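You operate a simulated robot arm through the tools that you are given. There is no shell and no other tool. Be economical: measure what you need, move in short steps, check, and stop when the job is done.

You are at the controls of a simulated two-armed robot. One attempt, no reset.

JOB
On the dryer top, fold the press cloth in half, so that its two long edges meet.
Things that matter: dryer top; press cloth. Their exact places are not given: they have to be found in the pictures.

The check looks at the end state, three seconds after you hand in, the way a careful person would. Anything else that was tipped, shoved, dropped, spilled or broken makes it a failure. Flat cloth is picked up by pressing the open fingertips on it (5 to 10 N) and closing them slowly along it; thin cloth reads only 2 to 8 mm in the jaws.

ROBOT AND FRAMES
Two 7-joint arms with two-finger parallel grippers on one trunk, on a base that drives. Base frame: it is fixed to the floor where the robot stands at the start and does not move with it; the origin is under the middle of the robot, x ahead of it, y to its left, z up; the surface under the hand at the start is at about z = 0.85. Readings come in m, degrees, newtons and seconds.
The left shoulder is at the start at [0.07, 0.163, 1.17], the right one opposite. With the tool pointing down near the work surface each hand reaches from about 0.4 to 0.88 m from the robot's upright axis, wherever it stands, measured 20 degrees to its own side. Places, roughly: dryer top [0.7, -0.2, 0.8]; press cloth [0.6, -0.2, 0.9]. Payload 3.43 kg a hand.
Tool frame (each hand has its own): the origin (TCP) lies between the finger pads and is the grasp point; the fingertips stand 0.034 m ahead of it; z points along the fingers, y is the line along which they close. The gripper opens to 0.128 m. The fingers are 0.024 m wide and 0.012 m thick; the gripper's body (0.048 by 0.13 m) begins 0.096 m behind the TCP.
Orientation is that of the tool frame in the base frame, as a unit quaternion [x, y, z, w]. With the fingers straight down and closing along the base's y, the tool's x points along the base's -x, its y along +y and its z along -z.

CONTROLS
- The arms move only by the tool send_rows. It takes "left_targets", "right_targets" or both (then of equal length, played together; a hand with none holds still); each is a list of rows, each a list of 7 numbers: the gripper command, from -1 (shut) to 1 (fully open), values between in proportion, then the shift along the tool's x, y, z in m, then the turn, a rotation vector about the tool's x, y, z in degrees. In form: [[hand, dx, dy, dz, rx, ry, rz], ...]. A call has 1 to 12 rows; each row shifts and turns the commanded pose from where the row before left it, along the tool's axes as they then stand. Each row takes 0.2 s and may step no farther than 0.05 m and 8.6 degrees from the row before; otherwise, or with a gripper value out of range, the whole call is refused. A pose out of reach is approached as far as the arm can. The call stops where the force on the tool passes 40 N (or 10 N more than at its start, if that is more) or the arm is blocked; 0.2 s more then pass. Each finger travels about 0.153 m/s and halts on what it meets, pressing with about 32 N; the grip force reading is that of the motor and also rises with nothing between the fingers. The clock runs only during rows and for 0.2 s after the last one: add rows that do not move to give the fingers time. The reply holds the time, the measured pose of the TCP, the force on the tool along the base axes, the opening and the grip force, in the units named above and with some noise, with the torque about the TCP (base axes, N m) and any sound that the robot's microphone picked up.
- Cameras (640 x 400 px; columns grow to the right, rows downward): "scene" is now at [0.1242, -0.0371, 1.3856]; the picture's right is [-0.45, -0.89, 0.00], its down [-0.61, 0.31, -0.73] and it looks along [0.65, -0.33, -0.69] (base axes); focal length 250 px, centre (320, 200). "left" rides on the left gripper at [0.076, 0.011, -0.16] in its tool frame; the picture's right is [-0.15, 0.99, 0.00], its down [-0.88, -0.13, -0.46] and it looks along [-0.45, -0.07, 0.89] (tool axes); focal length 234 px, centre (320, 200). "right" rides on the right gripper at [0.076, -0.011, -0.16] in its tool frame; the picture's right is [0.15, 0.99, 0.00], its down [-0.88, 0.13, -0.46] and it looks along [-0.45, 0.07, 0.89] (tool axes); focal length 234 px, centre (320, 200).
- grab_frame(camera): a new picture of that camera. The clock stands still meanwhile.
- move_column(by): slides the trunk up (or, below 0, down) by that many m; the arms and the scene camera ride with it, the base frame stays. It gives what a move gives, with no picture.
- drive_base(legs): drives the robot by 1 to 6 legs, each [ahead, left, turn to the left] in m, m and degrees, along the robot's own axes; the way and the turn of a leg run together, so that a leg with both is an arc; at most 1.5 m and 180 degrees a leg. The arms and the cameras ride along, it lands a little off, and it stops where it bumps. It gives what a move gives.
- aim_head(pan, tilt): turns the head with the scene camera to pan (to the left, within 86 degrees either way) and tilt (down, from -29 to 69), counted from straight ahead of the robot. It gives what a move gives.
- probe_pixels(camera, pixels): there is no depth. For up to 12 entries [column, row, z] of the newest picture of that camera ("zoom" is the newest enlarged one), the place [x, y] in the base frame at which the ray of that pixel passes the height z, good to about 0.002 m. The clock stands still meanwhile.
- zoom(camera, box): a new picture of the part [left, top, right, bottom] of that camera's present view, enlarged. The clock stands still meanwhile.
- close_job(): hands the job in; it is judged then, once.

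Work in short steps. Measure before you move; look again where a grasp or a placing could have gone wrong, and mend it. You have 80 turns and 70 pictures in all, those below and enlarged ones among them. Open the grippers and draw the arms clear of the work before you hand the job in, unless the task says otherwise; then end with one line.

The tools are called after "Request:" by a JSON object that holds its "api" and its "payload". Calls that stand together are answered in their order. send_rows: Moves the arms, as the interface text tells. Its arguments: {"type":"object","properties":{"left_targets":{"type":"array"},"right_targets":{"type":"array"}},"required":[]} The other tools are called the same way: move_column (by) slides the trunk up or down; drive_base (legs) drives the base; aim_head (pan, tilt) turns the head that bears the scene camera; grab_frame (camera) takes a picture; probe_pixels (camera, pixels) gives the place at which the rays of pixels pass given heights; zoom (camera, box) takes an enlarged picture of a part of a camera's view; close_job () hands the job in.

At the start:

```text
time_s: 0.0
left_eef_pos: [0.5147, 0.0831, 0.9909]
left_tool_rot: [0.0, 1.0, 0.0, 0.001]
left_ft_force: [1.3, 0.6, -0.2]
left_wrist_torque: [0.0, 0.01, 0.0]
left_finger_gap: 0.1279
left_finger_force: 0.1
right_eef_pos: [0.4368, -0.2847, 1.0856]
right_tool_rot: [0.0, 1.0, 0.0, -0.001]
right_ft_force: [0.6, -0.3, 0.5]
right_wrist_torque: [0.03, 0.01, -0.05]
right_finger_gap: 0.128
right_finger_force: 0.0
trunk travel left (down, up): [-0.65, 0.29]
robot x, y, heading: [0.0011, -0.0039, -0.3]
head pan, tilt: [-27.0, 43.5]
```

scene: 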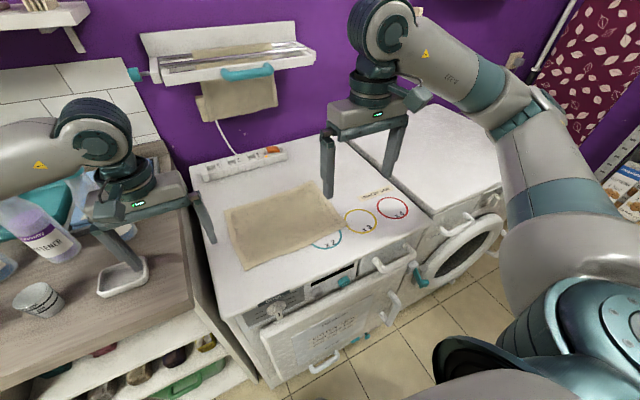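
right: 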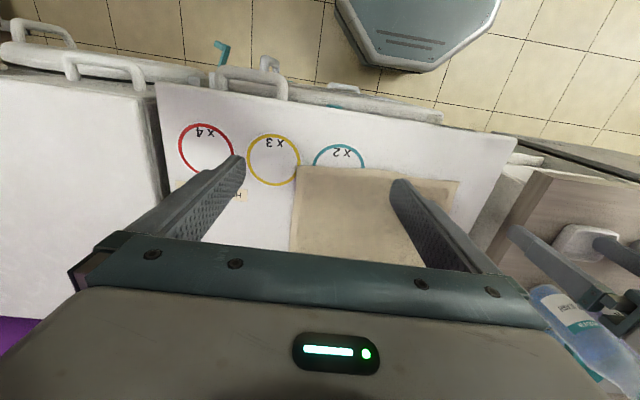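
left: 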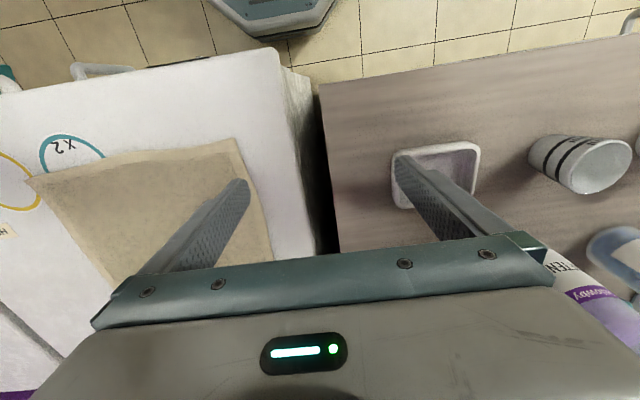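

The cloth lies on the white dryer top, with scene corners near (225,212), (322,182), (343,225), (240,268). I zoom in to measure it.

Request:
{"api": "zoom", "payload": {"camera": "scene", "box": [180, 130, 420, 280]}}

Request:
{"api": "probe_pixels", "payload": {"camera": "scene", "pixels": [[225, 212, 0.85], [322, 182, 0.85], [343, 225, 0.85], [240, 268, 0.85], [192, 170, 0.85], [345, 140, 0.85], [415, 250, 0.85], [235, 316, 0.85]]}}

```text
2.67 times, centred on (300, 205) of scene
```

zoom: 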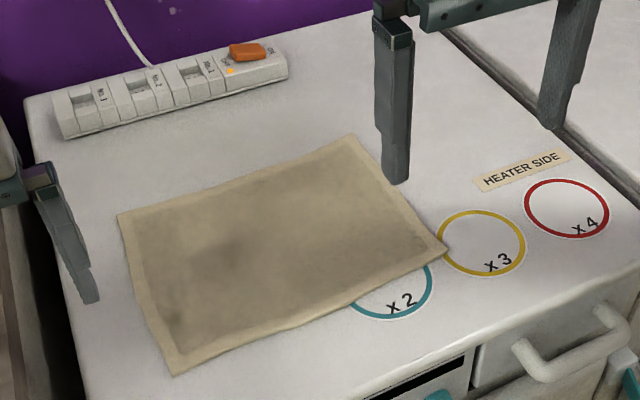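

```text
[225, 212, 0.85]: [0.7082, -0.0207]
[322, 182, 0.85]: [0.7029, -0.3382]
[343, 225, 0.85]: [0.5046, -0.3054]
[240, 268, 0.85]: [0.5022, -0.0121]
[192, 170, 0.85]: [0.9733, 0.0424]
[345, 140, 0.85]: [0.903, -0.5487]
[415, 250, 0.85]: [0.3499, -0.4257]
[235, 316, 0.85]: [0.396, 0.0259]
```

I check the surface height by comparing the same cloth corners in the wrist views (right (298,167),(458,182); left (236,138),(27,178)) with the scene ones at several heights.

Request:
{"api": "probe_pixels", "payload": {"camera": "right", "pixels": [[298, 167, 0.85], [298, 167, 0.9], [458, 182, 0.85], [458, 182, 0.9]]}}

Request:
{"api": "probe_pixels", "payload": {"camera": "left", "pixels": [[27, 178, 0.85], [27, 178, 0.9], [236, 138, 0.85], [236, 138, 0.9]]}}

Request:
{"api": "probe_pixels", "payload": {"camera": "zoom", "pixels": [[118, 215, 0.85], [355, 135, 0.85], [447, 248, 0.85], [172, 375, 0.85], [118, 215, 0.87], [355, 135, 0.87], [447, 248, 0.87], [172, 375, 0.87]]}}

```text
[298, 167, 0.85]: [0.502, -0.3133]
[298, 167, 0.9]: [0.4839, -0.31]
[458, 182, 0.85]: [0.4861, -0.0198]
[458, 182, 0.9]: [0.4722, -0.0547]
```

```text
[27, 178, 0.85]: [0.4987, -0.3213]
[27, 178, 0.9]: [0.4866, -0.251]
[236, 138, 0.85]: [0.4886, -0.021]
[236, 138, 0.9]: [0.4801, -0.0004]
```

```text
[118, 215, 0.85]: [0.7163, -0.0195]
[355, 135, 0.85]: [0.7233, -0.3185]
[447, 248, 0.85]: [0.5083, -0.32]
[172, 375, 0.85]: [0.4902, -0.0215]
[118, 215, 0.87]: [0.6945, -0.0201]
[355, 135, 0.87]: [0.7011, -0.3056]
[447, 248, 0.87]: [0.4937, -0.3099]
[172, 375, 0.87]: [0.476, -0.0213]
```

Height 0.85 is consistent: near edge from (0.489,-0.021) to (0.505,-0.318), far edge at x≈0.72. I turn both hands 90° so that the fingers close along base x (across the long edge), raising the left a bit.

Request:
{"api": "send_rows", "payload": {"left_targets": [[-0.2, 0, 0, -0.008, 0, 0, 8.18], [-0.2, 0, 0, -0.008, 0, 0, 8.18], [-0.2, 0, 0, -0.008, 0, 0, 8.18], [-0.2, 0, 0, -0.008, 0, 0, 8.18], [-0.2, 0, 0, -0.008, 0, 0, 8.18], [-0.2, 0, 0, -0.008, 0, 0, 8.18], [-0.2, 0, 0, 0, 0, 0, 8.18], [-0.2, 0, 0, 0, 0, 0, 8.18], [-0.2, 0, 0, 0, 0, 0, 8.18], [-0.2, 0, 0, 0, 0, 0, 8.18], [-0.2, 0, 0, 0, 0, 0, 8.18], [-0.2, 0, 0, 0, 0, 0, 0]], "right_targets": [[-0.2, 0, 0, 0, 0, 0, -8.18], [-0.2, 0, 0, 0, 0, 0, -8.18], [-0.2, 0, 0, 0, 0, 0, -8.18], [-0.2, 0, 0, 0, 0, 0, -8.18], [-0.2, 0, 0, 0, 0, 0, -8.18], [-0.2, 0, 0, 0, 0, 0, -8.18], [-0.2, 0, 0, 0, 0, 0, -8.18], [-0.2, 0, 0, 0, 0, 0, -8.18], [-0.2, 0, 0, 0, 0, 0, -8.18], [-0.2, 0, 0, 0, 0, 0, -8.18], [-0.2, 0, 0, 0, 0, 0, -8.18], [-0.2, 0, 0, 0, 0, 0, 0]]}}

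```text
time_s: 2.6
left_eef_pos: [0.5157, 0.0836, 1.0388]
left_tool_rot: [0.637, 0.771, 0.001, 0.001]
left_ft_force: [-0.4, -0.6, -0.6]
left_wrist_torque: [0.01, 0.03, -0.01]
left_finger_gap: 0.0509
left_finger_force: 0.0
left hand out of reach, approached as far as the arm can: row 11
right_eef_pos: [0.3806, -0.2278, 1.0852]
right_tool_rot: [-0.707, 0.708, 0.001, 0.0]
right_ft_force: [-0.6, -0.4, 0.6]
right_wrist_torque: [-0.05, 0.01, 0.06]
right_finger_gap: 0.0514
right_finger_force: 0.0
right hand out of reach, approached as far as the arm can: row 9, 10, 11
trunk travel left (down, up): [-0.65, 0.29]
robot x, y, heading: [0.0039, -0.0037, 0.1]
head pan, tilt: [-27.0, 43.5]
```

Both turned, but the right hand was limited near its start place. I move it a bit ahead and down, where reach is better, and see whether it tracks.

Request:
{"api": "send_rows", "payload": {"left_targets": [[-0.2, -0.03, 0, 0.01, 0, 0, 0], [-0.2, -0.03, 0, 0.01, 0, 0, 0], [-0.2, -0.03, 0, 0.01, 0, 0, 0], [-0.2, 0, 0, 0, 0, 0, 0]], "right_targets": [[-0.2, 0, -0.03, 0.03, 0, 0, 0], [-0.2, 0, -0.03, 0.03, 0, 0, 0], [-0.2, 0, 0, 0.02, 0, 0, 0], [-0.2, 0, 0, 0, 0, 0, 0]]}}

```text
time_s: 3.6
left_eef_pos: [0.5326, -0.0022, 1.0083]
left_tool_rot: [0.636, 0.772, 0.0, 0.001]
left_ft_force: [0.1, -0.4, -0.5]
left_wrist_torque: [0.0, 0.0, 0.0]
left_finger_gap: 0.0514
left_finger_force: 0.0
right_eef_pos: [0.3984, -0.1919, 1.0178]
right_tool_rot: [-0.707, 0.707, 0.0, -0.001]
right_ft_force: [-0.4, 0.5, 0.1]
right_wrist_torque: [-0.02, -0.01, 0.0]
right_finger_gap: 0.0512
right_finger_force: 0.0
right hand out of reach, approached as far as the arm can: row 1, 2, 3
trunk travel left (down, up): [-0.65, 0.29]
robot x, y, heading: [-0.0015, 0.0022, 0.1]
head pan, tilt: [-27.0, 43.5]
```

The right arm is at a joint limit in this turn direction. I back it off to -y and turn it the other way round (+180°), camera inward.

Request:
{"api": "send_rows", "payload": {"right_targets": [[-0.2, 0.04, 0, -0.02, 0, 0, 0], [-0.2, 0.04, 0, -0.02, 0, 0, 0], [-0.2, 0, 0, 0, 0, 0, 8.5], [-0.2, 0, 0, 0, 0, 0, 8.5], [-0.2, 0, 0, 0, 0, 0, 8.5], [-0.2, 0, 0, 0, 0, 0, 8.5], [-0.2, 0, 0, 0, 0, 0, 8.5], [-0.2, 0, 0, 0, 0, 0, 8.5], [-0.2, 0, 0, 0, 0, 0, 8.5], [-0.2, 0, 0, 0, 0, 0, 8.5], [-0.2, 0, 0, 0, 0, 0, 8.5], [-0.2, 0, 0, 0, 0, 0, 8.5]]}}

Request:
{"api": "send_rows", "payload": {"right_targets": [[-0.2, 0, 0, 0, 0, 0, 8.5], [-0.2, 0, 0, 0, 0, 0, 8.5], [-0.2, 0, 0, 0, 0, 0, 8.5], [-0.2, 0, 0, 0, 0, 0, 8.5], [-0.2, 0, 0, 0, 0, 0, 8.5], [-0.2, 0, 0, 0, 0, 0, 8.5], [-0.2, 0, 0, 0, 0, 0, 8.5], [-0.2, 0, 0, 0, 0, 0, 8.5], [-0.2, 0, 0, 0, 0, 0, 8.5], [-0.2, 0, 0, 0, 0, 0, 8.5], [-0.2, 0, 0, 0, 0, 0, 8.5], [-0.2, 0, 0, 0, 0, 0, 1.5]]}}

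```text
time_s: 6.2
left_eef_pos: [0.5316, -0.0033, 1.0083]
left_tool_rot: [0.637, 0.771, 0.0, 0.0]
left_ft_force: [-0.1, -0.2, 0.3]
left_wrist_torque: [-0.03, 0.01, 0.03]
left_finger_gap: 0.0512
left_finger_force: 0.1
right_eef_pos: [0.3642, -0.2395, 1.062]
right_tool_rot: [-0.043, 0.999, -0.001, 0.0]
right_ft_force: [0.0, 0.9, -0.2]
right_wrist_torque: [0.01, -0.01, 0.03]
right_finger_gap: 0.0511
right_finger_force: 0.0
right hand out of reach, approached as far as the arm can: row 1, 2
trunk travel left (down, up): [-0.65, 0.29]
robot x, y, heading: [-0.0013, 0.0019, -0.1]
head pan, tilt: [-27.0, 43.5]
```

```text
time_s: 8.8
left_eef_pos: [0.5325, -0.0033, 1.0078]
left_tool_rot: [0.637, 0.771, 0.001, 0.0]
left_ft_force: [-0.1, 1.0, 0.5]
left_wrist_torque: [0.02, 0.04, -0.01]
left_finger_gap: 0.0512
left_finger_force: 0.2
right_eef_pos: [0.3642, -0.2396, 1.0612]
right_tool_rot: [0.708, 0.707, 0.0, 0.0]
right_ft_force: [-0.2, -0.7, 0.4]
right_wrist_torque: [0.01, 0.0, 0.0]
right_finger_gap: 0.0511
right_finger_force: 0.2
trunk travel left (down, up): [-0.65, 0.29]
robot x, y, heading: [-0.0001, 0.0028, 0.0]
head pan, tilt: [-27.0, 43.5]
```

Right hand is now well oriented (tool y = +x). I mirror this on the left: turn it -169° the other way so it gets away from its limit too.

Request:
{"api": "send_rows", "payload": {"left_targets": [[-0.2, 0.03, 0, 0, 0, 0, 0], [-0.2, 0.03, 0, 0, 0, 0, 0], [-0.2, 0, 0, 0, 0, 0, -8.455], [-0.2, 0, 0, 0, 0, 0, -8.455], [-0.2, 0, 0, 0, 0, 0, -8.455], [-0.2, 0, 0, 0, 0, 0, -8.455], [-0.2, 0, 0, 0, 0, 0, -8.455], [-0.2, 0, 0, 0, 0, 0, -8.455], [-0.2, 0, 0, 0, 0, 0, -8.455], [-0.2, 0, 0, 0, 0, 0, -8.455], [-0.2, 0, 0, 0, 0, 0, -8.455], [-0.2, 0, 0, 0, 0, 0, -8.455]]}}

Request:
{"api": "send_rows", "payload": {"left_targets": [[-0.2, 0, 0, 0, 0, 0, -8.455], [-0.2, 0, 0, 0, 0, 0, -8.455], [-0.2, 0, 0, 0, 0, 0, -8.455], [-0.2, 0, 0, 0, 0, 0, -8.455], [-0.2, 0, 0, 0, 0, 0, -8.455], [-0.2, 0, 0, 0, 0, 0, -8.455], [-0.2, 0, 0, 0, 0, 0, -8.455], [-0.2, 0, 0, 0, 0, 0, -8.455], [-0.2, 0, 0, 0, 0, 0, -8.455], [-0.2, 0, 0, 0, 0, 0, -8.455], [-0.2, 0, 0, 0, 0, 0, 0]], "right_targets": [[-0.2, -0.01, 0.02, 0, 0, 0, 0], [-0.2, -0.01, 0.02, 0, 0, 0, 0], [-0.2, -0.01, 0.02, 0, 0, 0, 0], [-0.2, -0.01, 0.02, 0, 0, 0, 0], [-0.2, -0.01, 0.02, 0, 0, 0, 0], [-0.2, 0, 0.02, 0.02, 0, 0, 0], [-0.2, 0, 0, 0.02, 0, 0, 0], [-0.2, 0, 0, 0.02, 0, 0, 0], [-0.2, 0, 0, 0, 0, 0, 0], [-0.2, 0, 0, 0, 0, 0, 0], [-0.2, 0, 0, 0, 0, 0, 0]]}}

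```text
time_s: 11.4
left_eef_pos: [0.5205, 0.0554, 1.009]
left_tool_rot: [-0.049, 0.999, 0.0, 0.0]
left_ft_force: [0.0, 0.0, 0.4]
left_wrist_torque: [0.03, -0.02, 0.01]
left_finger_gap: 0.0512
left_finger_force: 0.0
right_eef_pos: [0.3647, -0.2398, 1.0604]
right_tool_rot: [0.707, 0.707, 0.0, 0.001]
right_ft_force: [-0.6, 0.1, 0.2]
right_wrist_torque: [-0.02, 0.0, 0.0]
right_finger_gap: 0.0512
right_finger_force: 0.0
trunk travel left (down, up): [-0.65, 0.29]
robot x, y, heading: [-0.0032, -0.0002, -0.1]
head pan, tilt: [-27.0, 43.5]
```

```text
time_s: 13.8
left_eef_pos: [0.5188, 0.0553, 1.0092]
left_tool_rot: [0.708, -0.706, 0.0, 0.0]
left_ft_force: [-0.2, 0.0, -0.9]
left_wrist_torque: [-0.08, 0.02, -0.03]
left_finger_gap: 0.0513
left_finger_force: 0.1
right_eef_pos: [0.4836, -0.2921, 1.0028]
right_tool_rot: [0.707, 0.707, 0.0, 0.0]
right_ft_force: [-0.5, 0.2, -1.2]
right_wrist_torque: [-0.02, -0.03, 0.03]
right_finger_gap: 0.0513
right_finger_force: 0.0
trunk travel left (down, up): [-0.65, 0.29]
robot x, y, heading: [0.0011, 0.0001, -0.1]
head pan, tilt: [-27.0, 43.5]
```

Both are oriented now. I bring the hands over the two near-edge corners (right ≈(0.512,-0.300), left ≈(0.498,-0.040)) at TCP z≈0.93, with openings of 4 cm.

Request:
{"api": "send_rows", "payload": {"left_targets": [[-0.375, 0.024, 0.005, 0.02, 0, 0, 0], [-0.375, 0.024, 0.005, 0.02, 0, 0, 0], [-0.375, 0.024, 0.005, 0.02, 0, 0, 0], [-0.375, 0.023, 0.006, 0.019, 0, 0, 0], [-0.375, 0, 0, 0, 0, 0, 0]], "right_targets": [[-0.375, -0.002, 0.007, 0.018, 0, 0, 0], [-0.375, -0.002, 0.007, 0.018, 0, 0, 0], [-0.375, -0.002, 0.007, 0.018, 0, 0, 0], [-0.375, -0.002, 0.007, 0.018, 0, 0, 0], [-0.375, 0, 0, 0, 0, 0, 0]]}}

Request:
{"api": "grab_frame", "payload": {"camera": "right"}}

Request:
{"api": "grab_frame", "payload": {"camera": "left"}}

Request:
{"api": "zoom", "payload": {"camera": "scene", "box": [180, 130, 420, 280]}}

```text
time_s: 15.0
left_eef_pos: [0.4982, -0.0408, 0.929]
left_tool_rot: [0.708, -0.706, 0.001, 0.001]
left_ft_force: [-0.4, -0.3, 0.1]
left_wrist_torque: [-0.01, -0.01, 0.01]
left_finger_gap: 0.0398
left_finger_force: 0.0
right_eef_pos: [0.5135, -0.2973, 0.9286]
right_tool_rot: [0.708, 0.707, 0.0, 0.0]
right_ft_force: [-1.0, 0.2, -0.8]
right_wrist_torque: [0.0, -0.01, 0.0]
right_finger_gap: 0.0398
right_finger_force: 0.2
trunk travel left (down, up): [-0.65, 0.29]
robot x, y, heading: [-0.0025, -0.0017, -0.2]
head pan, tilt: [-27.0, 43.5]
```

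```text
65 pictures are left
```

right: 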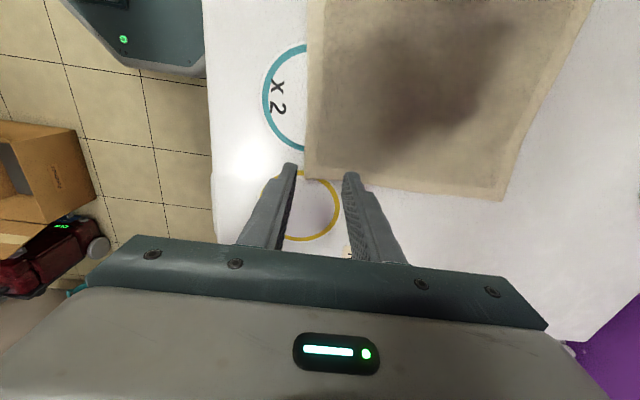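

```text
64 pictures are left
```

left: 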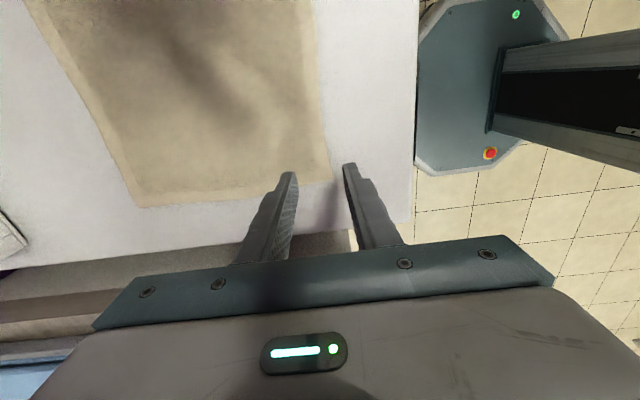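

```text
2.67 times, centred on (300, 205) of scene
```

zoom: 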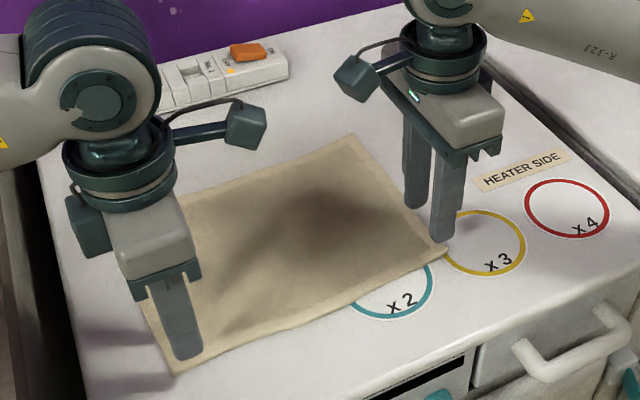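

In the wrist views the near corners are at right (306,178) and left (332,182); I measure these plus edge points.

Request:
{"api": "probe_pixels", "payload": {"camera": "right", "pixels": [[305, 178, 0.852], [306, 100, 0.852], [307, 20, 0.852], [502, 200, 0.852], [400, 190, 0.852]]}}

Request:
{"api": "probe_pixels", "payload": {"camera": "left", "pixels": [[331, 184, 0.852], [322, 100, 0.852], [316, 20, 0.852], [137, 207, 0.852], [230, 197, 0.852]]}}

```text
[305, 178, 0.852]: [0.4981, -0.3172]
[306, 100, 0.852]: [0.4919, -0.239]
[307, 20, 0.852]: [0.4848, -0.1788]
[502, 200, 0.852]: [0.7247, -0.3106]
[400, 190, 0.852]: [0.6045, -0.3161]
```

```text
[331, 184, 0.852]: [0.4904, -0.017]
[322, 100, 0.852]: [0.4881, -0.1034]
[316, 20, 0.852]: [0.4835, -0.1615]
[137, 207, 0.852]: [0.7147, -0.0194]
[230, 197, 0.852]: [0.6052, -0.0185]
```

Edge is at x≈0.497 (right) and 0.490 (left). I correct the positions and descend to just above the cloth, then in small steps.

Request:
{"api": "send_rows", "payload": {"left_targets": [[-0.375, -0.006, 0, 0.02, 0, 0, 0], [-0.375, 0, 0, 0.015, 0, 0, 0], [-0.375, 0, 0, 0.006, 0, 0, 0], [-0.375, 0, 0, 0, 0, 0, 0]], "right_targets": [[-0.375, -0.004, -0.008, 0.02, 0, 0, 0], [-0.375, 0, 0, 0.015, 0, 0, 0], [-0.375, 0, 0, 0.006, 0, 0, 0], [-0.375, 0, 0, 0, 0, 0, 0]]}}

```text
time_s: 16.0
left_eef_pos: [0.4988, -0.0354, 0.8876]
left_tool_rot: [0.708, -0.707, 0.001, 0.001]
left_ft_force: [0.0, -0.3, 0.3]
left_wrist_torque: [0.01, -0.05, 0.04]
left_finger_gap: 0.04
left_finger_force: 0.0
right_eef_pos: [0.5037, -0.303, 0.8884]
right_tool_rot: [0.707, 0.707, 0.0, 0.0]
right_ft_force: [-0.7, -0.8, 2.7]
right_wrist_torque: [0.01, -0.05, 0.03]
right_finger_gap: 0.0396
right_finger_force: 0.0
trunk travel left (down, up): [-0.65, 0.29]
robot x, y, heading: [0.0017, 0.0013, -0.1]
head pan, tilt: [-27.0, 43.5]
```

Right is just touching (2.7 N), left not yet. I lower slightly.

Request:
{"api": "send_rows", "payload": {"left_targets": [[-0.375, 0, 0, 0.002, 0, 0, 0], [-0.375, 0, 0, 0.001, 0, 0, 0], [-0.375, 0, 0, 0, 0, 0, 0]], "right_targets": [[-0.375, 0, 0, 0.001, 0, 0, 0], [-0.375, 0, 0, 0.001, 0, 0, 0], [-0.375, 0, 0, 0, 0, 0, 0]]}}

```text
time_s: 16.8
left_eef_pos: [0.4981, -0.0342, 0.8863]
left_tool_rot: [0.708, -0.707, 0.001, 0.0]
left_ft_force: [-0.9, -1.7, 8.6]
left_wrist_torque: [-0.06, -0.23, -0.03]
left_finger_gap: 0.0396
left_finger_force: 0.0
right_eef_pos: [0.5043, -0.3036, 0.8874]
right_tool_rot: [0.708, 0.706, 0.0, 0.001]
right_ft_force: [1.9, -1.2, 6.5]
right_wrist_torque: [-0.04, -0.2, -0.01]
right_finger_gap: 0.0406
right_finger_force: 0.9
trunk travel left (down, up): [-0.65, 0.29]
robot x, y, heading: [-0.0022, -0.0033, 0.1]
head pan, tilt: [-27.0, 43.5]
```

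Both press 6–9 N. I close slowly along the cloth.

Request:
{"api": "send_rows", "payload": {"left_targets": [[-0.45, 0, 0, 0, 0, 0, 0], [-0.52, 0, 0, 0, 0, 0, 0], [-0.59, 0, 0, 0, 0, 0, 0], [-0.66, 0, 0, 0, 0, 0, 0], [-0.73, 0, 0, 0, 0, 0, 0], [-0.8, 0, 0, 0, 0, 0, 0], [-0.87, 0, 0, 0, 0, 0, 0], [-0.94, 0, 0, 0, 0, 0, 0], [-1, 0, 0, 0, 0, 0, 0], [-1, 0, 0, 0, 0, 0, 0]], "right_targets": [[-0.45, 0, 0, 0, 0, 0, 0], [-0.52, 0, 0, 0, 0, 0, 0], [-0.59, 0, 0, 0, 0, 0, 0], [-0.66, 0, 0, 0, 0, 0, 0], [-0.73, 0, 0, 0, 0, 0, 0], [-0.8, 0, 0, 0, 0, 0, 0], [-0.87, 0, 0, 0, 0, 0, 0], [-0.94, 0, 0, 0, 0, 0, 0], [-1, 0, 0, 0, 0, 0, 0], [-1, 0, 0, 0, 0, 0, 0]]}}

Request:
{"api": "zoom", "payload": {"camera": "scene", "box": [180, 130, 420, 280]}}

Request:
{"api": "grab_frame", "payload": {"camera": "right"}}

Request:
{"api": "grab_frame", "payload": {"camera": "left"}}

```text
time_s: 19.0
left_eef_pos: [0.4989, -0.0353, 0.8859]
left_tool_rot: [0.708, -0.706, 0.002, 0.0]
left_ft_force: [3.7, -0.4, 15.8]
left_wrist_torque: [-0.04, -0.24, 0.01]
left_finger_gap: 0.0042
left_finger_force: 31.7
right_eef_pos: [0.5023, -0.3016, 0.8864]
right_tool_rot: [0.707, 0.708, 0.001, 0.001]
right_ft_force: [2.1, 1.2, 8.1]
right_wrist_torque: [0.04, -0.15, 0.03]
right_finger_gap: 0.0044
right_finger_force: 31.7
trunk travel left (down, up): [-0.65, 0.29]
robot x, y, heading: [-0.0014, 0.0028, 0.1]
head pan, tilt: [-27.0, 43.5]
```

```text
2.67 times, centred on (300, 205) of scene
```

zoom: 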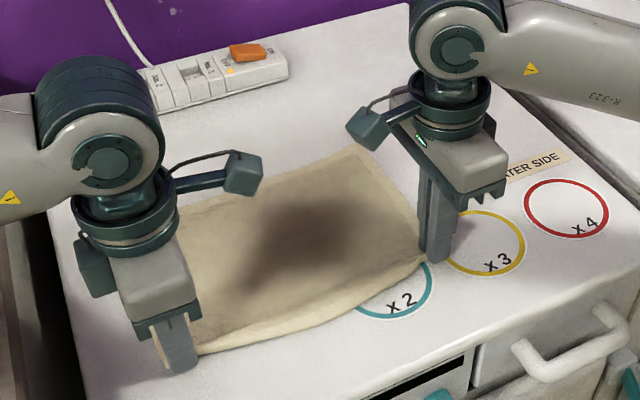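

```text
61 pictures are left
```

right: 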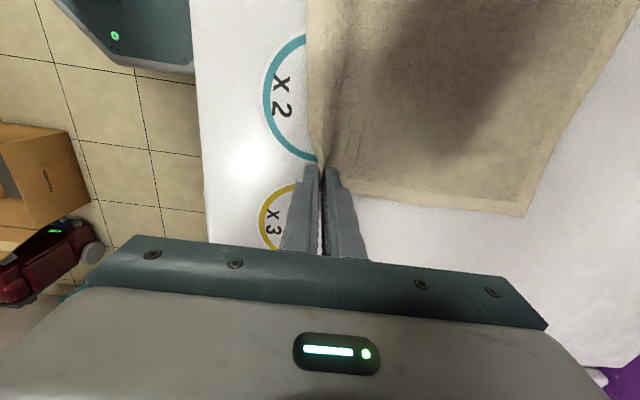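

```text
60 pictures are left
```

left: 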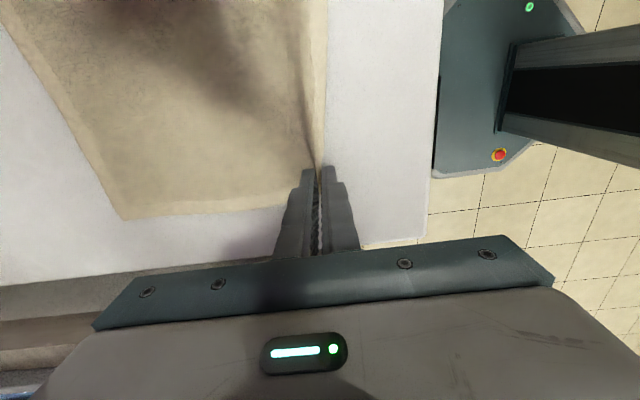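

Both jaws hold cloth (4.2 and 4.4 mm). I check where the far corners are now: right view (525,217), left view (124,220).

Request:
{"api": "probe_pixels", "payload": {"camera": "right", "pixels": [[525, 217, 0.852], [430, 200, 0.852]]}}

Request:
{"api": "probe_pixels", "payload": {"camera": "left", "pixels": [[124, 220, 0.852], [210, 212, 0.852]]}}

```text
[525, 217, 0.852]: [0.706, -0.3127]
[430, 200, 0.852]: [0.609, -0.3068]
```

```text
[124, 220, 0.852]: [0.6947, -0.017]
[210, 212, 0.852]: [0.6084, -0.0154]
```

Far edge is now at x≈0.706 (right) / 0.695 (left). I start the fold: lift both hands along an arc about the midline (x≈0.59), up to about 60°, then look.

Request:
{"api": "send_rows", "payload": {"left_targets": [[-1, 0, -0.0015, -0.015, 0, 0, 0], [-1, 0, -0.004, -0.015, 0, 0, 0], [-1, 0, -0.0065, -0.014, 0, 0, 0], [-1, 0, -0.0085, -0.0125, 0, 0, 0], [-1, 0, -0.011, -0.011, 0, 0, 0], [-1, 0, -0.0125, -0.0085, 0, 0, 0], [-1, 0, 0, 0, 0, 0, 0]], "right_targets": [[-1, 0, 0.0015, -0.015, 0, 0, 0], [-1, 0, 0.004, -0.015, 0, 0, 0], [-1, 0, 0.0065, -0.014, 0, 0, 0], [-1, 0, 0.0085, -0.0125, 0, 0, 0], [-1, 0, 0.011, -0.011, 0, 0, 0], [-1, 0, 0.0125, -0.0085, 0, 0, 0], [-1, 0, 0, 0, 0, 0, 0]]}}

Request:
{"api": "zoom", "payload": {"camera": "scene", "box": [180, 130, 420, 280]}}

Request:
{"api": "grab_frame", "payload": {"camera": "right"}}

Request:
{"api": "grab_frame", "payload": {"camera": "left"}}

```text
time_s: 20.6
left_eef_pos: [0.544, -0.0343, 0.9647]
left_tool_rot: [0.708, -0.706, 0.0, 0.0]
left_ft_force: [-0.9, -1.1, 0.4]
left_wrist_torque: [-0.01, 0.04, 0.05]
left_finger_gap: 0.0039
left_finger_force: 32.0
right_eef_pos: [0.5504, -0.3025, 0.9606]
right_tool_rot: [0.707, 0.707, 0.0, 0.0]
right_ft_force: [0.4, 1.0, -0.2]
right_wrist_torque: [0.04, 0.02, 0.01]
right_finger_gap: 0.0045
right_finger_force: 32.2
trunk travel left (down, up): [-0.65, 0.29]
robot x, y, heading: [-0.0017, -0.0001, -0.0]
head pan, tilt: [-27.0, 43.5]
```

```text
2.67 times, centred on (300, 205) of scene
```

zoom: 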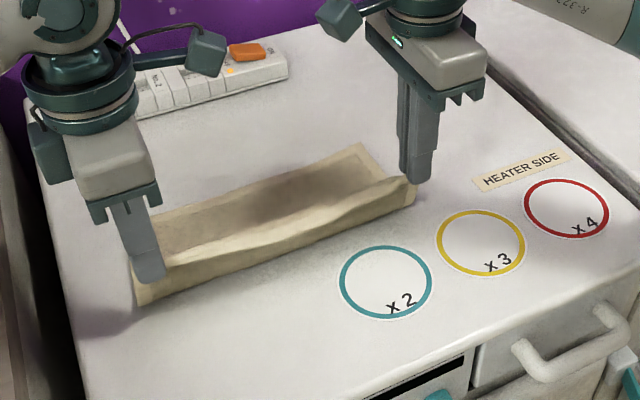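

```text
58 pictures are left
```

right: 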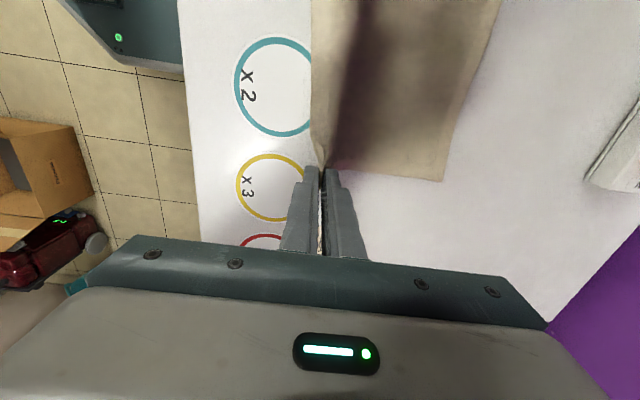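

```text
57 pictures are left
```

left: 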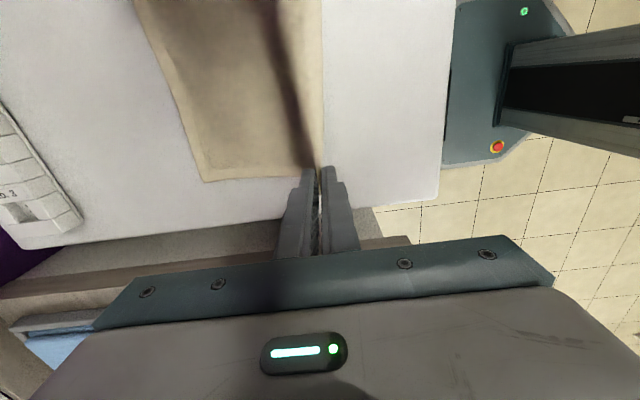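

The near edge is lifted cleanly. I re-measure the far edge corners: right view (443,181), left view (204,182).

Request:
{"api": "probe_pixels", "payload": {"camera": "right", "pixels": [[443, 181, 0.852], [498, 10, 0.852]]}}

Request:
{"api": "probe_pixels", "payload": {"camera": "left", "pixels": [[204, 182, 0.852], [135, 10, 0.852]]}}

Request:
{"api": "zoom", "payload": {"camera": "scene", "box": [220, 170, 350, 251]}}

```text
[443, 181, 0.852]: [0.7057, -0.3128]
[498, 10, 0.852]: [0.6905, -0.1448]
```

```text
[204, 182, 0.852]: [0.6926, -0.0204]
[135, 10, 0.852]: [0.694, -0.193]
```

```text
4.92 times, centred on (285, 210) of scene
```

zoom: 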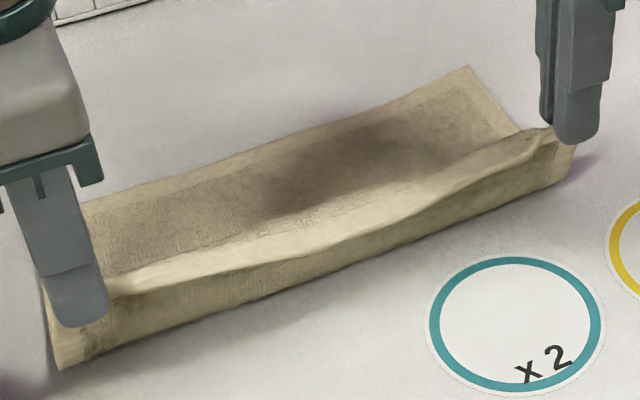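

The far edge stayed put (x≈0.706 right, 0.693 left), and the free edge leans to the far side. I continue the arc to just above the far edge.

Request:
{"api": "send_rows", "payload": {"left_targets": [[-1, 0, -0.021, -0.008, 0, 0, 0], [-1, 0, -0.022, -0.003, 0, 0, 0], [-1, 0, -0.022, 0.003, 0, 0, 0], [-1, 0, -0.021, 0.01, 0, 0, 0], [-1, 0, -0.02, 0.018, 0, 0, 0], [-1, 0, -0.014, 0.022, 0, 0, 0], [-1, 0, -0.009, 0.018, 0, 0, 0], [-1, 0, 0, 0, 0, 0, 0]], "right_targets": [[-1, 0, 0.022, -0.01, 0, 0, 0], [-1, 0, 0.023, -0.005, 0, 0, 0], [-1, 0, 0.023, 0.003, 0, 0, 0], [-1, 0, 0.022, 0.01, 0, 0, 0], [-1, 0, 0.02, 0.018, 0, 0, 0], [-1, 0, 0.014, 0.022, 0, 0, 0], [-1, 0, 0.01, 0.018, 0, 0, 0], [-1, 0, 0, 0, 0, 0, 0]]}}

Request:
{"api": "zoom", "payload": {"camera": "scene", "box": [200, 150, 360, 250]}}

Request:
{"api": "grab_frame", "payload": {"camera": "right"}}

Request:
{"api": "grab_frame", "payload": {"camera": "left"}}

```text
time_s: 22.4
left_eef_pos: [0.6727, -0.0344, 0.9024]
left_tool_rot: [0.708, -0.706, 0.0, 0.0]
left_ft_force: [-0.1, -2.0, -0.2]
left_wrist_torque: [-0.05, 0.03, 0.0]
left_finger_gap: 0.0044
left_finger_force: 31.8
right_eef_pos: [0.684, -0.3044, 0.9061]
right_tool_rot: [0.707, 0.707, 0.0, 0.0]
right_ft_force: [0.0, 1.1, 0.0]
right_wrist_torque: [0.03, 0.03, 0.03]
right_finger_gap: 0.0044
right_finger_force: 32.4
trunk travel left (down, up): [-0.65, 0.29]
robot x, y, heading: [-0.0015, -0.002, 0.0]
head pan, tilt: [-27.0, 43.5]
```

```text
4.00 times, centred on (280, 200) of scene
```

zoom: 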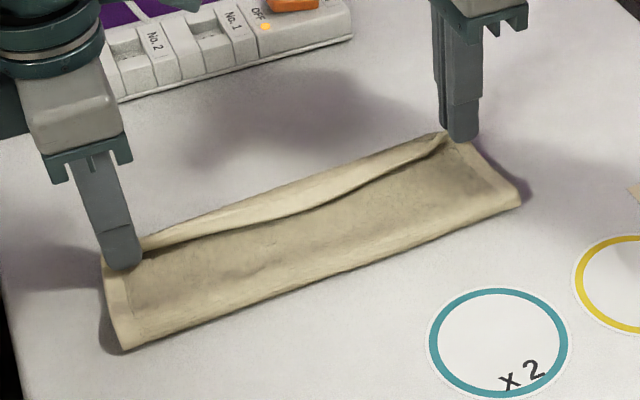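

```text
54 pictures are left
```

right: 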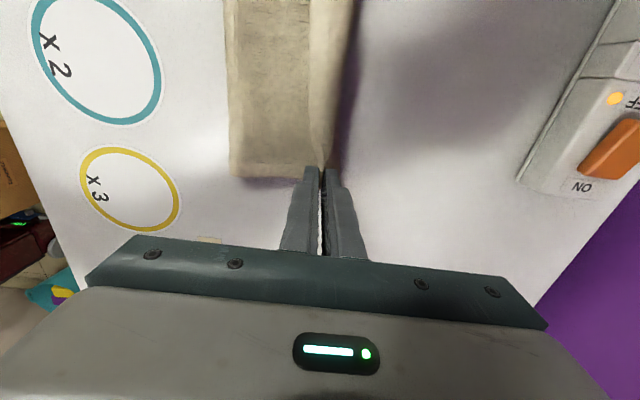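

```text
53 pictures are left
```

left: 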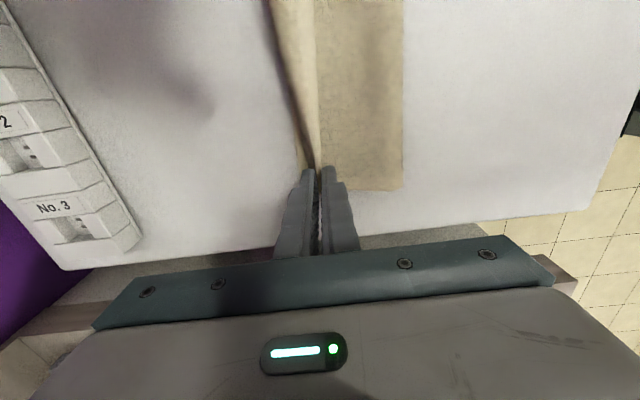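

The top half lies over well. I lower until just above the lower layer and open the fingers a little, slowly.

Request:
{"api": "send_rows", "payload": {"left_targets": [[-1, 0, 0, 0.005, 0, 0, 0], [-1, 0, 0, 0.0045, 0, 0, 0], [-1, 0, 0, 0, 0, 0, 0], [-0.9, 0, 0, 0, 0, 0, 0], [-0.8, 0, 0, 0, 0, 0, 0], [-0.7, 0, 0, 0, 0, 0, 0], [-0.7, 0, 0, 0, 0, 0, 0]], "right_targets": [[-1, 0, 0, 0.007, 0, 0, 0], [-1, 0, 0, 0.006, 0, 0, 0], [-1, 0, 0, 0, 0, 0, 0], [-0.9, 0, 0, 0, 0, 0, 0], [-0.8, 0, 0, 0, 0, 0, 0], [-0.7, 0, 0, 0, 0, 0, 0], [-0.7, 0, 0, 0, 0, 0, 0]]}}

Request:
{"api": "zoom", "payload": {"camera": "scene", "box": [200, 150, 360, 250]}}

Request:
{"api": "grab_frame", "payload": {"camera": "right"}}

Request:
{"api": "grab_frame", "payload": {"camera": "left"}}

```text
time_s: 24.0
left_eef_pos: [0.6726, -0.0347, 0.8925]
left_tool_rot: [0.708, -0.706, 0.0, 0.0]
left_ft_force: [1.0, 0.5, 1.3]
left_wrist_torque: [0.0, 0.01, -0.02]
left_finger_gap: 0.019
left_finger_force: 0.1
right_eef_pos: [0.6828, -0.3031, 0.8936]
right_tool_rot: [0.708, 0.707, 0.001, 0.0]
right_ft_force: [-0.6, 0.7, 0.7]
right_wrist_torque: [0.02, -0.01, 0.02]
right_finger_gap: 0.0189
right_finger_force: 0.0
trunk travel left (down, up): [-0.65, 0.29]
robot x, y, heading: [-0.0041, -0.0006, 0.0]
head pan, tilt: [-27.0, 43.5]
```

```text
4.00 times, centred on (280, 200) of scene
```

zoom: 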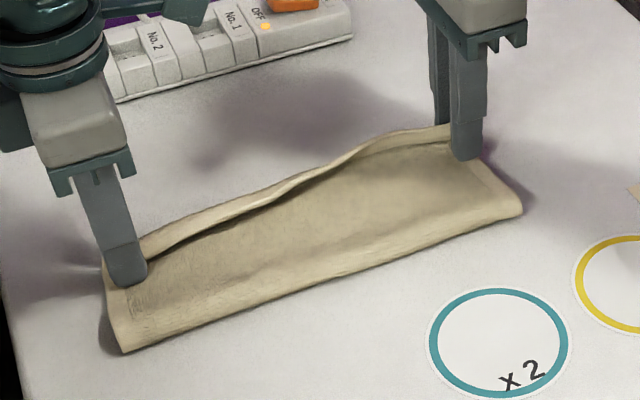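

```text
51 pictures are left
```

right: 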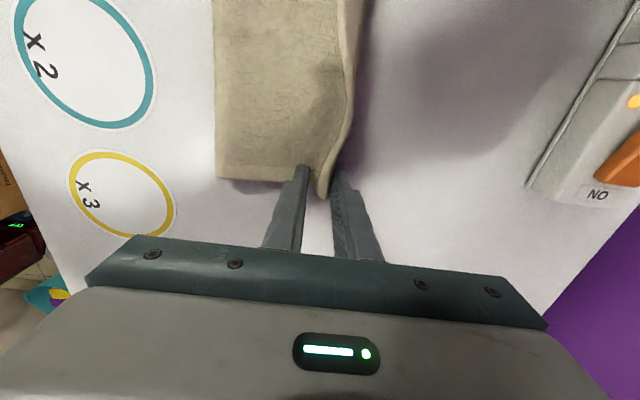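

```text
50 pictures are left
```

left: 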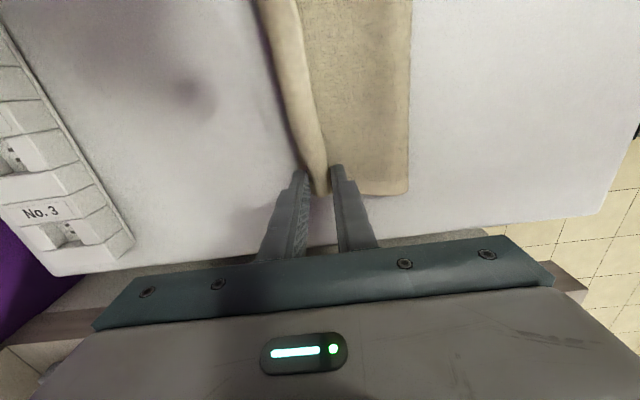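

Released; the edge tab leans to the far side against the far finger. I lift the hands straight up so that it drops.

Request:
{"api": "send_rows", "payload": {"left_targets": [[-0.7, 0, 0, -0.006, 0, 0, 0], [-0.7, 0, 0, -0.008, 0, 0, 0], [-0.7, 0, 0, -0.012, 0, 0, 0], [-0.7, 0, 0, -0.02, 0, 0, 0], [-0.7, 0, 0, -0.03, 0, 0, 0], [-0.7, 0, 0, 0, 0, 0, 0]], "right_targets": [[-0.7, 0, 0, -0.006, 0, 0, 0], [-0.7, 0, 0, -0.008, 0, 0, 0], [-0.7, 0, 0, -0.012, 0, 0, 0], [-0.7, 0, 0, -0.02, 0, 0, 0], [-0.7, 0, 0, -0.03, 0, 0, 0], [-0.7, 0, 0, 0, 0, 0, 0]]}}

Request:
{"api": "zoom", "payload": {"camera": "scene", "box": [200, 150, 360, 250]}}

Request:
{"api": "grab_frame", "payload": {"camera": "right"}}

Request:
{"api": "grab_frame", "payload": {"camera": "left"}}

```text
time_s: 25.4
left_eef_pos: [0.6702, -0.0345, 0.9687]
left_tool_rot: [0.708, -0.706, 0.0, 0.001]
left_ft_force: [-0.5, -1.1, -0.1]
left_wrist_torque: [0.02, 0.01, 0.0]
left_finger_gap: 0.019
left_finger_force: 0.1
right_eef_pos: [0.683, -0.3025, 0.9692]
right_tool_rot: [0.707, 0.707, -0.001, -0.001]
right_ft_force: [0.1, 0.7, -0.1]
right_wrist_torque: [0.0, 0.0, 0.0]
right_finger_gap: 0.0192
right_finger_force: 0.0
trunk travel left (down, up): [-0.65, 0.29]
robot x, y, heading: [-0.0035, -0.0001, -0.0]
head pan, tilt: [-27.0, 43.5]
```

```text
4.00 times, centred on (280, 200) of scene
```

zoom: 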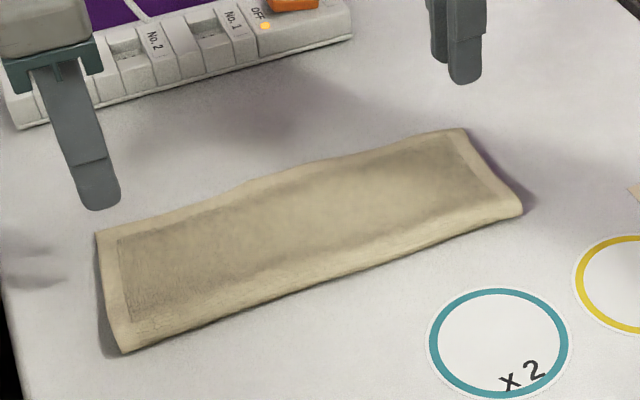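

```text
48 pictures are left
```

right: 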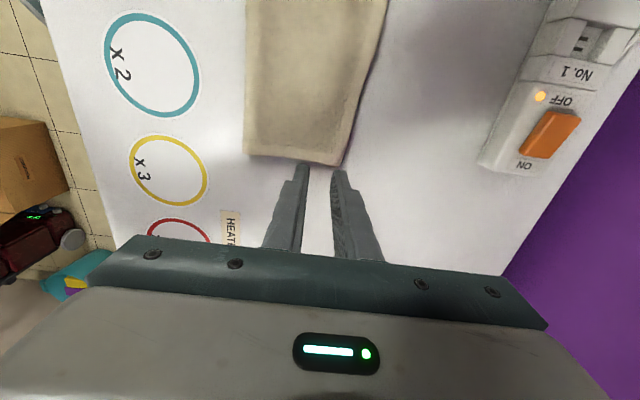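

```text
47 pictures are left
```

left: 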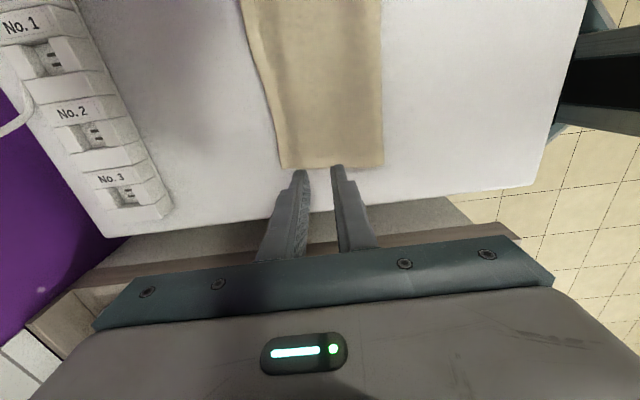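

The cloth is folded with the top edge lying at the far side. I raise and draw the hands back to inspect the alignment.

Request:
{"api": "send_rows", "payload": {"left_targets": [[-0.2, 0, 0, -0.04, 0, 0, 0], [-0.2, -0.02, 0.02, -0.03, 0, 0, 0], [-0.2, -0.03, 0.03, -0.02, 0, 0, 0], [-0.2, -0.03, 0.03, -0.02, 0, 0, 0], [-0.2, -0.03, 0.03, 0, 0, 0, 0], [-0.2, -0.02, 0.03, 0, 0, 0, 0], [-0.2, 0, 0, 0, 0, 0, 0]], "right_targets": [[-0.2, 0, 0, -0.04, 0, 0, 0], [-0.2, -0.02, -0.02, -0.03, 0, 0, 0], [-0.2, -0.03, -0.03, -0.02, 0, 0, 0], [-0.2, -0.03, -0.03, -0.02, 0, 0, 0], [-0.2, -0.03, -0.03, 0, 0, 0, 0], [-0.2, -0.02, -0.03, 0, 0, 0, 0], [-0.2, 0, 0, 0, 0, 0, 0]]}}

Request:
{"api": "zoom", "payload": {"camera": "scene", "box": [210, 160, 350, 247]}}

Request:
{"api": "grab_frame", "payload": {"camera": "right"}}

Request:
{"api": "grab_frame", "payload": {"camera": "left"}}

```text
time_s: 27.0
left_eef_pos: [0.5312, 0.0947, 1.0806]
left_tool_rot: [0.709, -0.706, 0.0, 0.001]
left_ft_force: [0.4, 0.1, 0.4]
left_wrist_torque: [-0.03, 0.03, 0.01]
left_finger_gap: 0.0512
left_finger_force: 0.1
right_eef_pos: [0.5452, -0.4341, 1.0784]
right_tool_rot: [0.707, 0.707, -0.001, -0.001]
right_ft_force: [-0.3, 0.4, -0.6]
right_wrist_torque: [0.0, 0.03, 0.02]
right_finger_gap: 0.0512
right_finger_force: 0.0
trunk travel left (down, up): [-0.65, 0.29]
robot x, y, heading: [0.0031, 0.0021, -0.1]
head pan, tilt: [-27.0, 43.5]
```

```text
4.57 times, centred on (280, 204) of scene
```

zoom: 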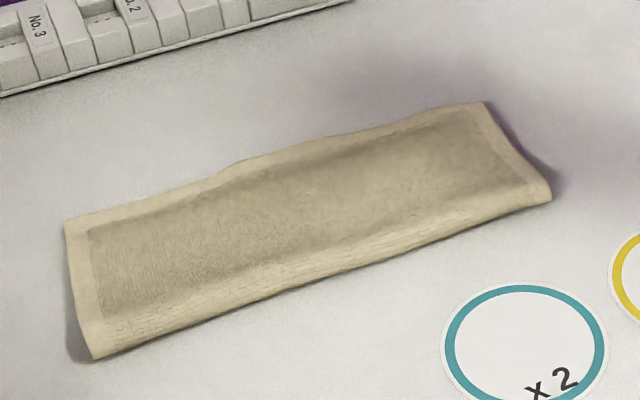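

```text
45 pictures are left
```

right: 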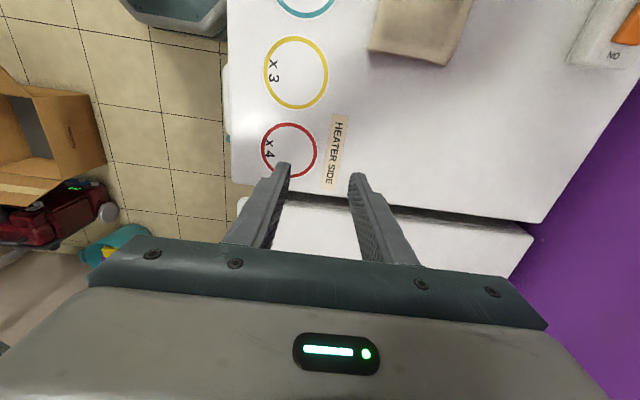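

```text
44 pictures are left
```

left: 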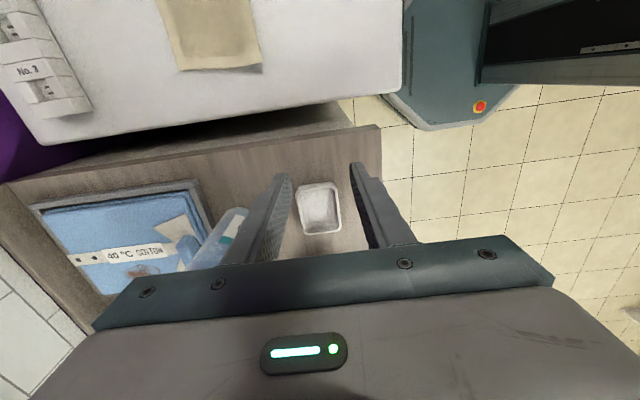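

It looks neat. I check the upper edge against the earlier lower-edge positions (x≈0.693 left, 0.706 right), and zoom both short ends.

Request:
{"api": "probe_pixels", "payload": {"camera": "zoom", "pixels": [[66, 220, 0.856], [245, 161, 0.856], [370, 130, 0.856], [488, 103, 0.856], [551, 197, 0.86], [93, 358, 0.86]]}}

Request:
{"api": "zoom", "payload": {"camera": "right", "box": [350, 0, 490, 87]}}

Request:
{"api": "zoom", "payload": {"camera": "left", "box": [140, 0, 280, 87]}}

```text
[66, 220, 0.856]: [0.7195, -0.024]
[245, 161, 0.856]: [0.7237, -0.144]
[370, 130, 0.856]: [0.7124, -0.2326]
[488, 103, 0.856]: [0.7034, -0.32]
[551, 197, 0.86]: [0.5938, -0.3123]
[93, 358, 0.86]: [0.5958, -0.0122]
```

```text
4.57 times, centred on (420, 44) of right
```

zoom: 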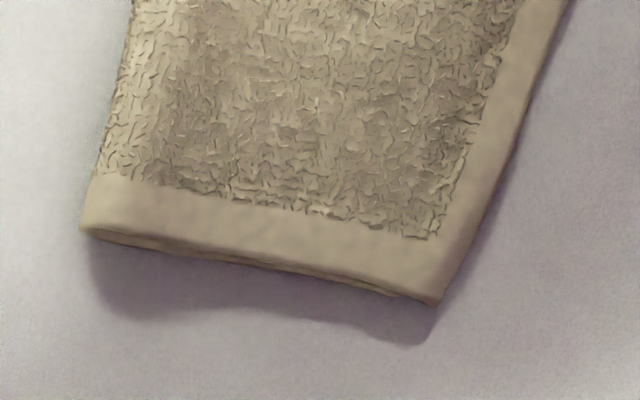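

```text
4.57 times, centred on (210, 44) of left
```

zoom: 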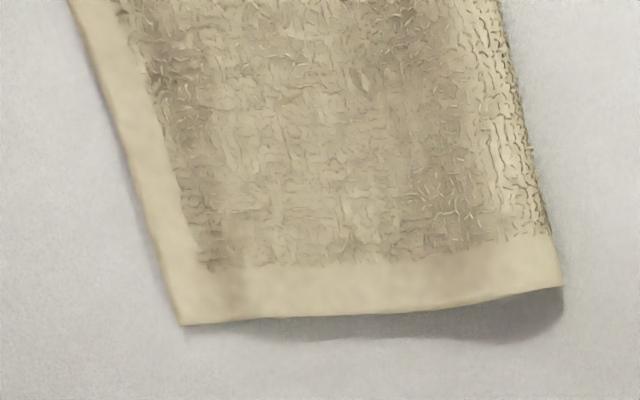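

The right end meets well, but the left top edge may overhang. I cross-check with the left wrist view zoom (corner (180,325), edge (75,5), fold (562,287)).

Request:
{"api": "probe_pixels", "payload": {"camera": "zoom", "pixels": [[180, 325, 0.856], [75, 5, 0.856], [562, 287, 0.86], [180, 325, 0.852], [130, 170, 0.856]]}}

Request:
{"api": "probe_pixels", "payload": {"camera": "right", "pixels": [[446, 66, 0.856], [474, 2, 0.856], [369, 50, 0.86]]}}

```text
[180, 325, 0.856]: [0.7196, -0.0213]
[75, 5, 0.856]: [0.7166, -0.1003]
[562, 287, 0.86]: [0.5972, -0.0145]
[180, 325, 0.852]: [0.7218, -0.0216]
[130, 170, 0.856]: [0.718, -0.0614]
```

```text
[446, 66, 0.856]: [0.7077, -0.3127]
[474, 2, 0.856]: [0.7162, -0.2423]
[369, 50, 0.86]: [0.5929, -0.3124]
```

By geometry (fold at x≈0.596, half-width 0.113) the top edge overhangs the lower by ~2 cm on the left. I'll pinch the left top edge lightly (narrow opening), peel it and look at the lower edge. First go over (0.724,-0.04).

Request:
{"api": "send_rows", "payload": {"left_targets": [[-0.63, 0.027, -0.03, 0, 0, 0, 0], [-0.63, 0.027, -0.04, 0, 0, 0, 0], [-0.63, 0.027, -0.04, 0.02, 0, 0, 0], [-0.63, 0.027, -0.04, 0.04, 0, 0, 0], [-0.63, 0.026, -0.043, 0.04, 0, 0, 0], [-0.63, 0, 0, 0.05, 0, 0, 0], [-0.63, 0, 0, 0.03, 0, 0, 0], [-0.63, 0, 0, 0, 0, 0, 0]]}}

Request:
{"api": "grab_frame", "payload": {"camera": "left"}}

```text
refused: row 3 steps farther than a row can; nothing moved
```

```text
41 pictures are left
```

left: 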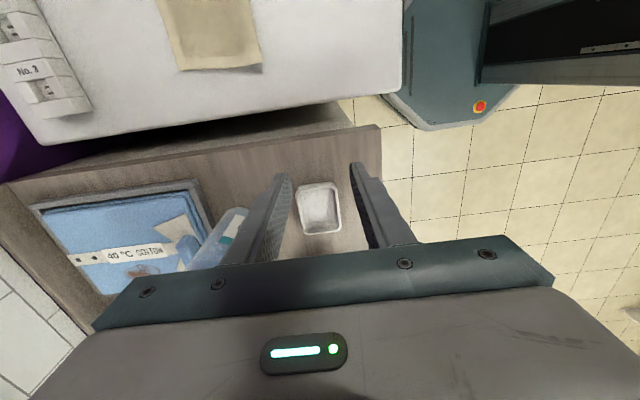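

The row was too long; I resend with smaller steps.

Request:
{"api": "send_rows", "payload": {"left_targets": [[-0.63, 0.027, -0.03, 0, 0, 0, 0], [-0.63, 0.027, -0.04, 0, 0, 0, 0], [-0.63, 0.027, -0.04, 0, 0, 0, 0], [-0.63, 0.027, -0.04, 0, 0, 0, 0], [-0.63, 0.026, -0.041, 0, 0, 0, 0], [-0.63, 0, 0, 0.05, 0, 0, 0], [-0.63, 0, 0, 0.05, 0, 0, 0], [-0.63, 0, 0, 0.05, 0, 0, 0], [-0.63, 0, 0, 0.025, 0, 0, 0], [-0.63, 0, 0, 0, 0, 0, 0]]}}

Request:
{"api": "grab_frame", "payload": {"camera": "left"}}

```text
time_s: 29.2
left_eef_pos: [0.7231, -0.0394, 0.9054]
left_tool_rot: [0.708, -0.706, 0.0, -0.001]
left_ft_force: [0.4, -0.3, 0.3]
left_wrist_torque: [0.02, 0.0, 0.0]
left_finger_gap: 0.0237
left_finger_force: 0.0
right_eef_pos: [0.5442, -0.4355, 1.0787]
right_tool_rot: [0.707, 0.707, -0.001, -0.001]
right_ft_force: [0.1, 0.0, 0.2]
right_wrist_torque: [-0.02, -0.03, 0.01]
right_finger_gap: 0.051
right_finger_force: 0.0
trunk travel left (down, up): [-0.65, 0.29]
robot x, y, heading: [-0.002, -0.0002, 0.0]
head pan, tilt: [-27.0, 43.5]
```

```text
40 pictures are left
```

left: 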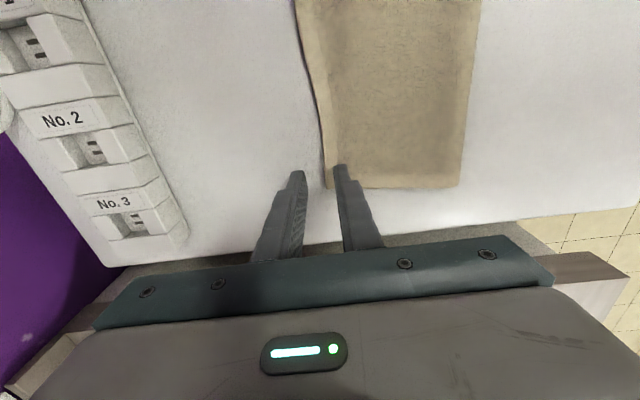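

Corner seen at (325,188) in the left view; I measure it against the fingers.

Request:
{"api": "probe_pixels", "payload": {"camera": "left", "pixels": [[325, 188, 0.854], [321, 150, 0.854], [302, 50, 0.854], [459, 187, 0.86]]}}

```text
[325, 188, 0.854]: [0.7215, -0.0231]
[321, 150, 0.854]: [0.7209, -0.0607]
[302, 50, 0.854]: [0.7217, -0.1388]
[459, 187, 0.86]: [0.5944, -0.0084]
```

Edge at x=0.721; near finger face at 0.711. Good. I lower to contact.

Request:
{"api": "send_rows", "payload": {"left_targets": [[-0.63, 0, 0, 0.012, 0, 0, 0], [-0.63, 0, 0, 0.005, 0, 0, 0], [-0.63, 0, 0, 0.002, 0, 0, 0], [-0.63, 0, 0, 0, 0, 0, 0]]}}

```text
time_s: 30.2
left_eef_pos: [0.7215, -0.0391, 0.886]
left_tool_rot: [0.708, -0.706, 0.002, -0.001]
left_ft_force: [1.8, -1.5, 17.3]
left_wrist_torque: [-0.05, 0.19, 0.01]
left_finger_gap: 0.0224
left_finger_force: 0.0
right_eef_pos: [0.5431, -0.4343, 1.0797]
right_tool_rot: [0.707, 0.707, 0.0, 0.0]
right_ft_force: [-0.3, -0.9, 0.0]
right_wrist_torque: [0.0, 0.01, 0.03]
right_finger_gap: 0.0512
right_finger_force: 0.0
trunk travel left (down, up): [-0.65, 0.29]
robot x, y, heading: [-0.001, 0.0022, 0.1]
head pan, tilt: [-27.0, 43.5]
```

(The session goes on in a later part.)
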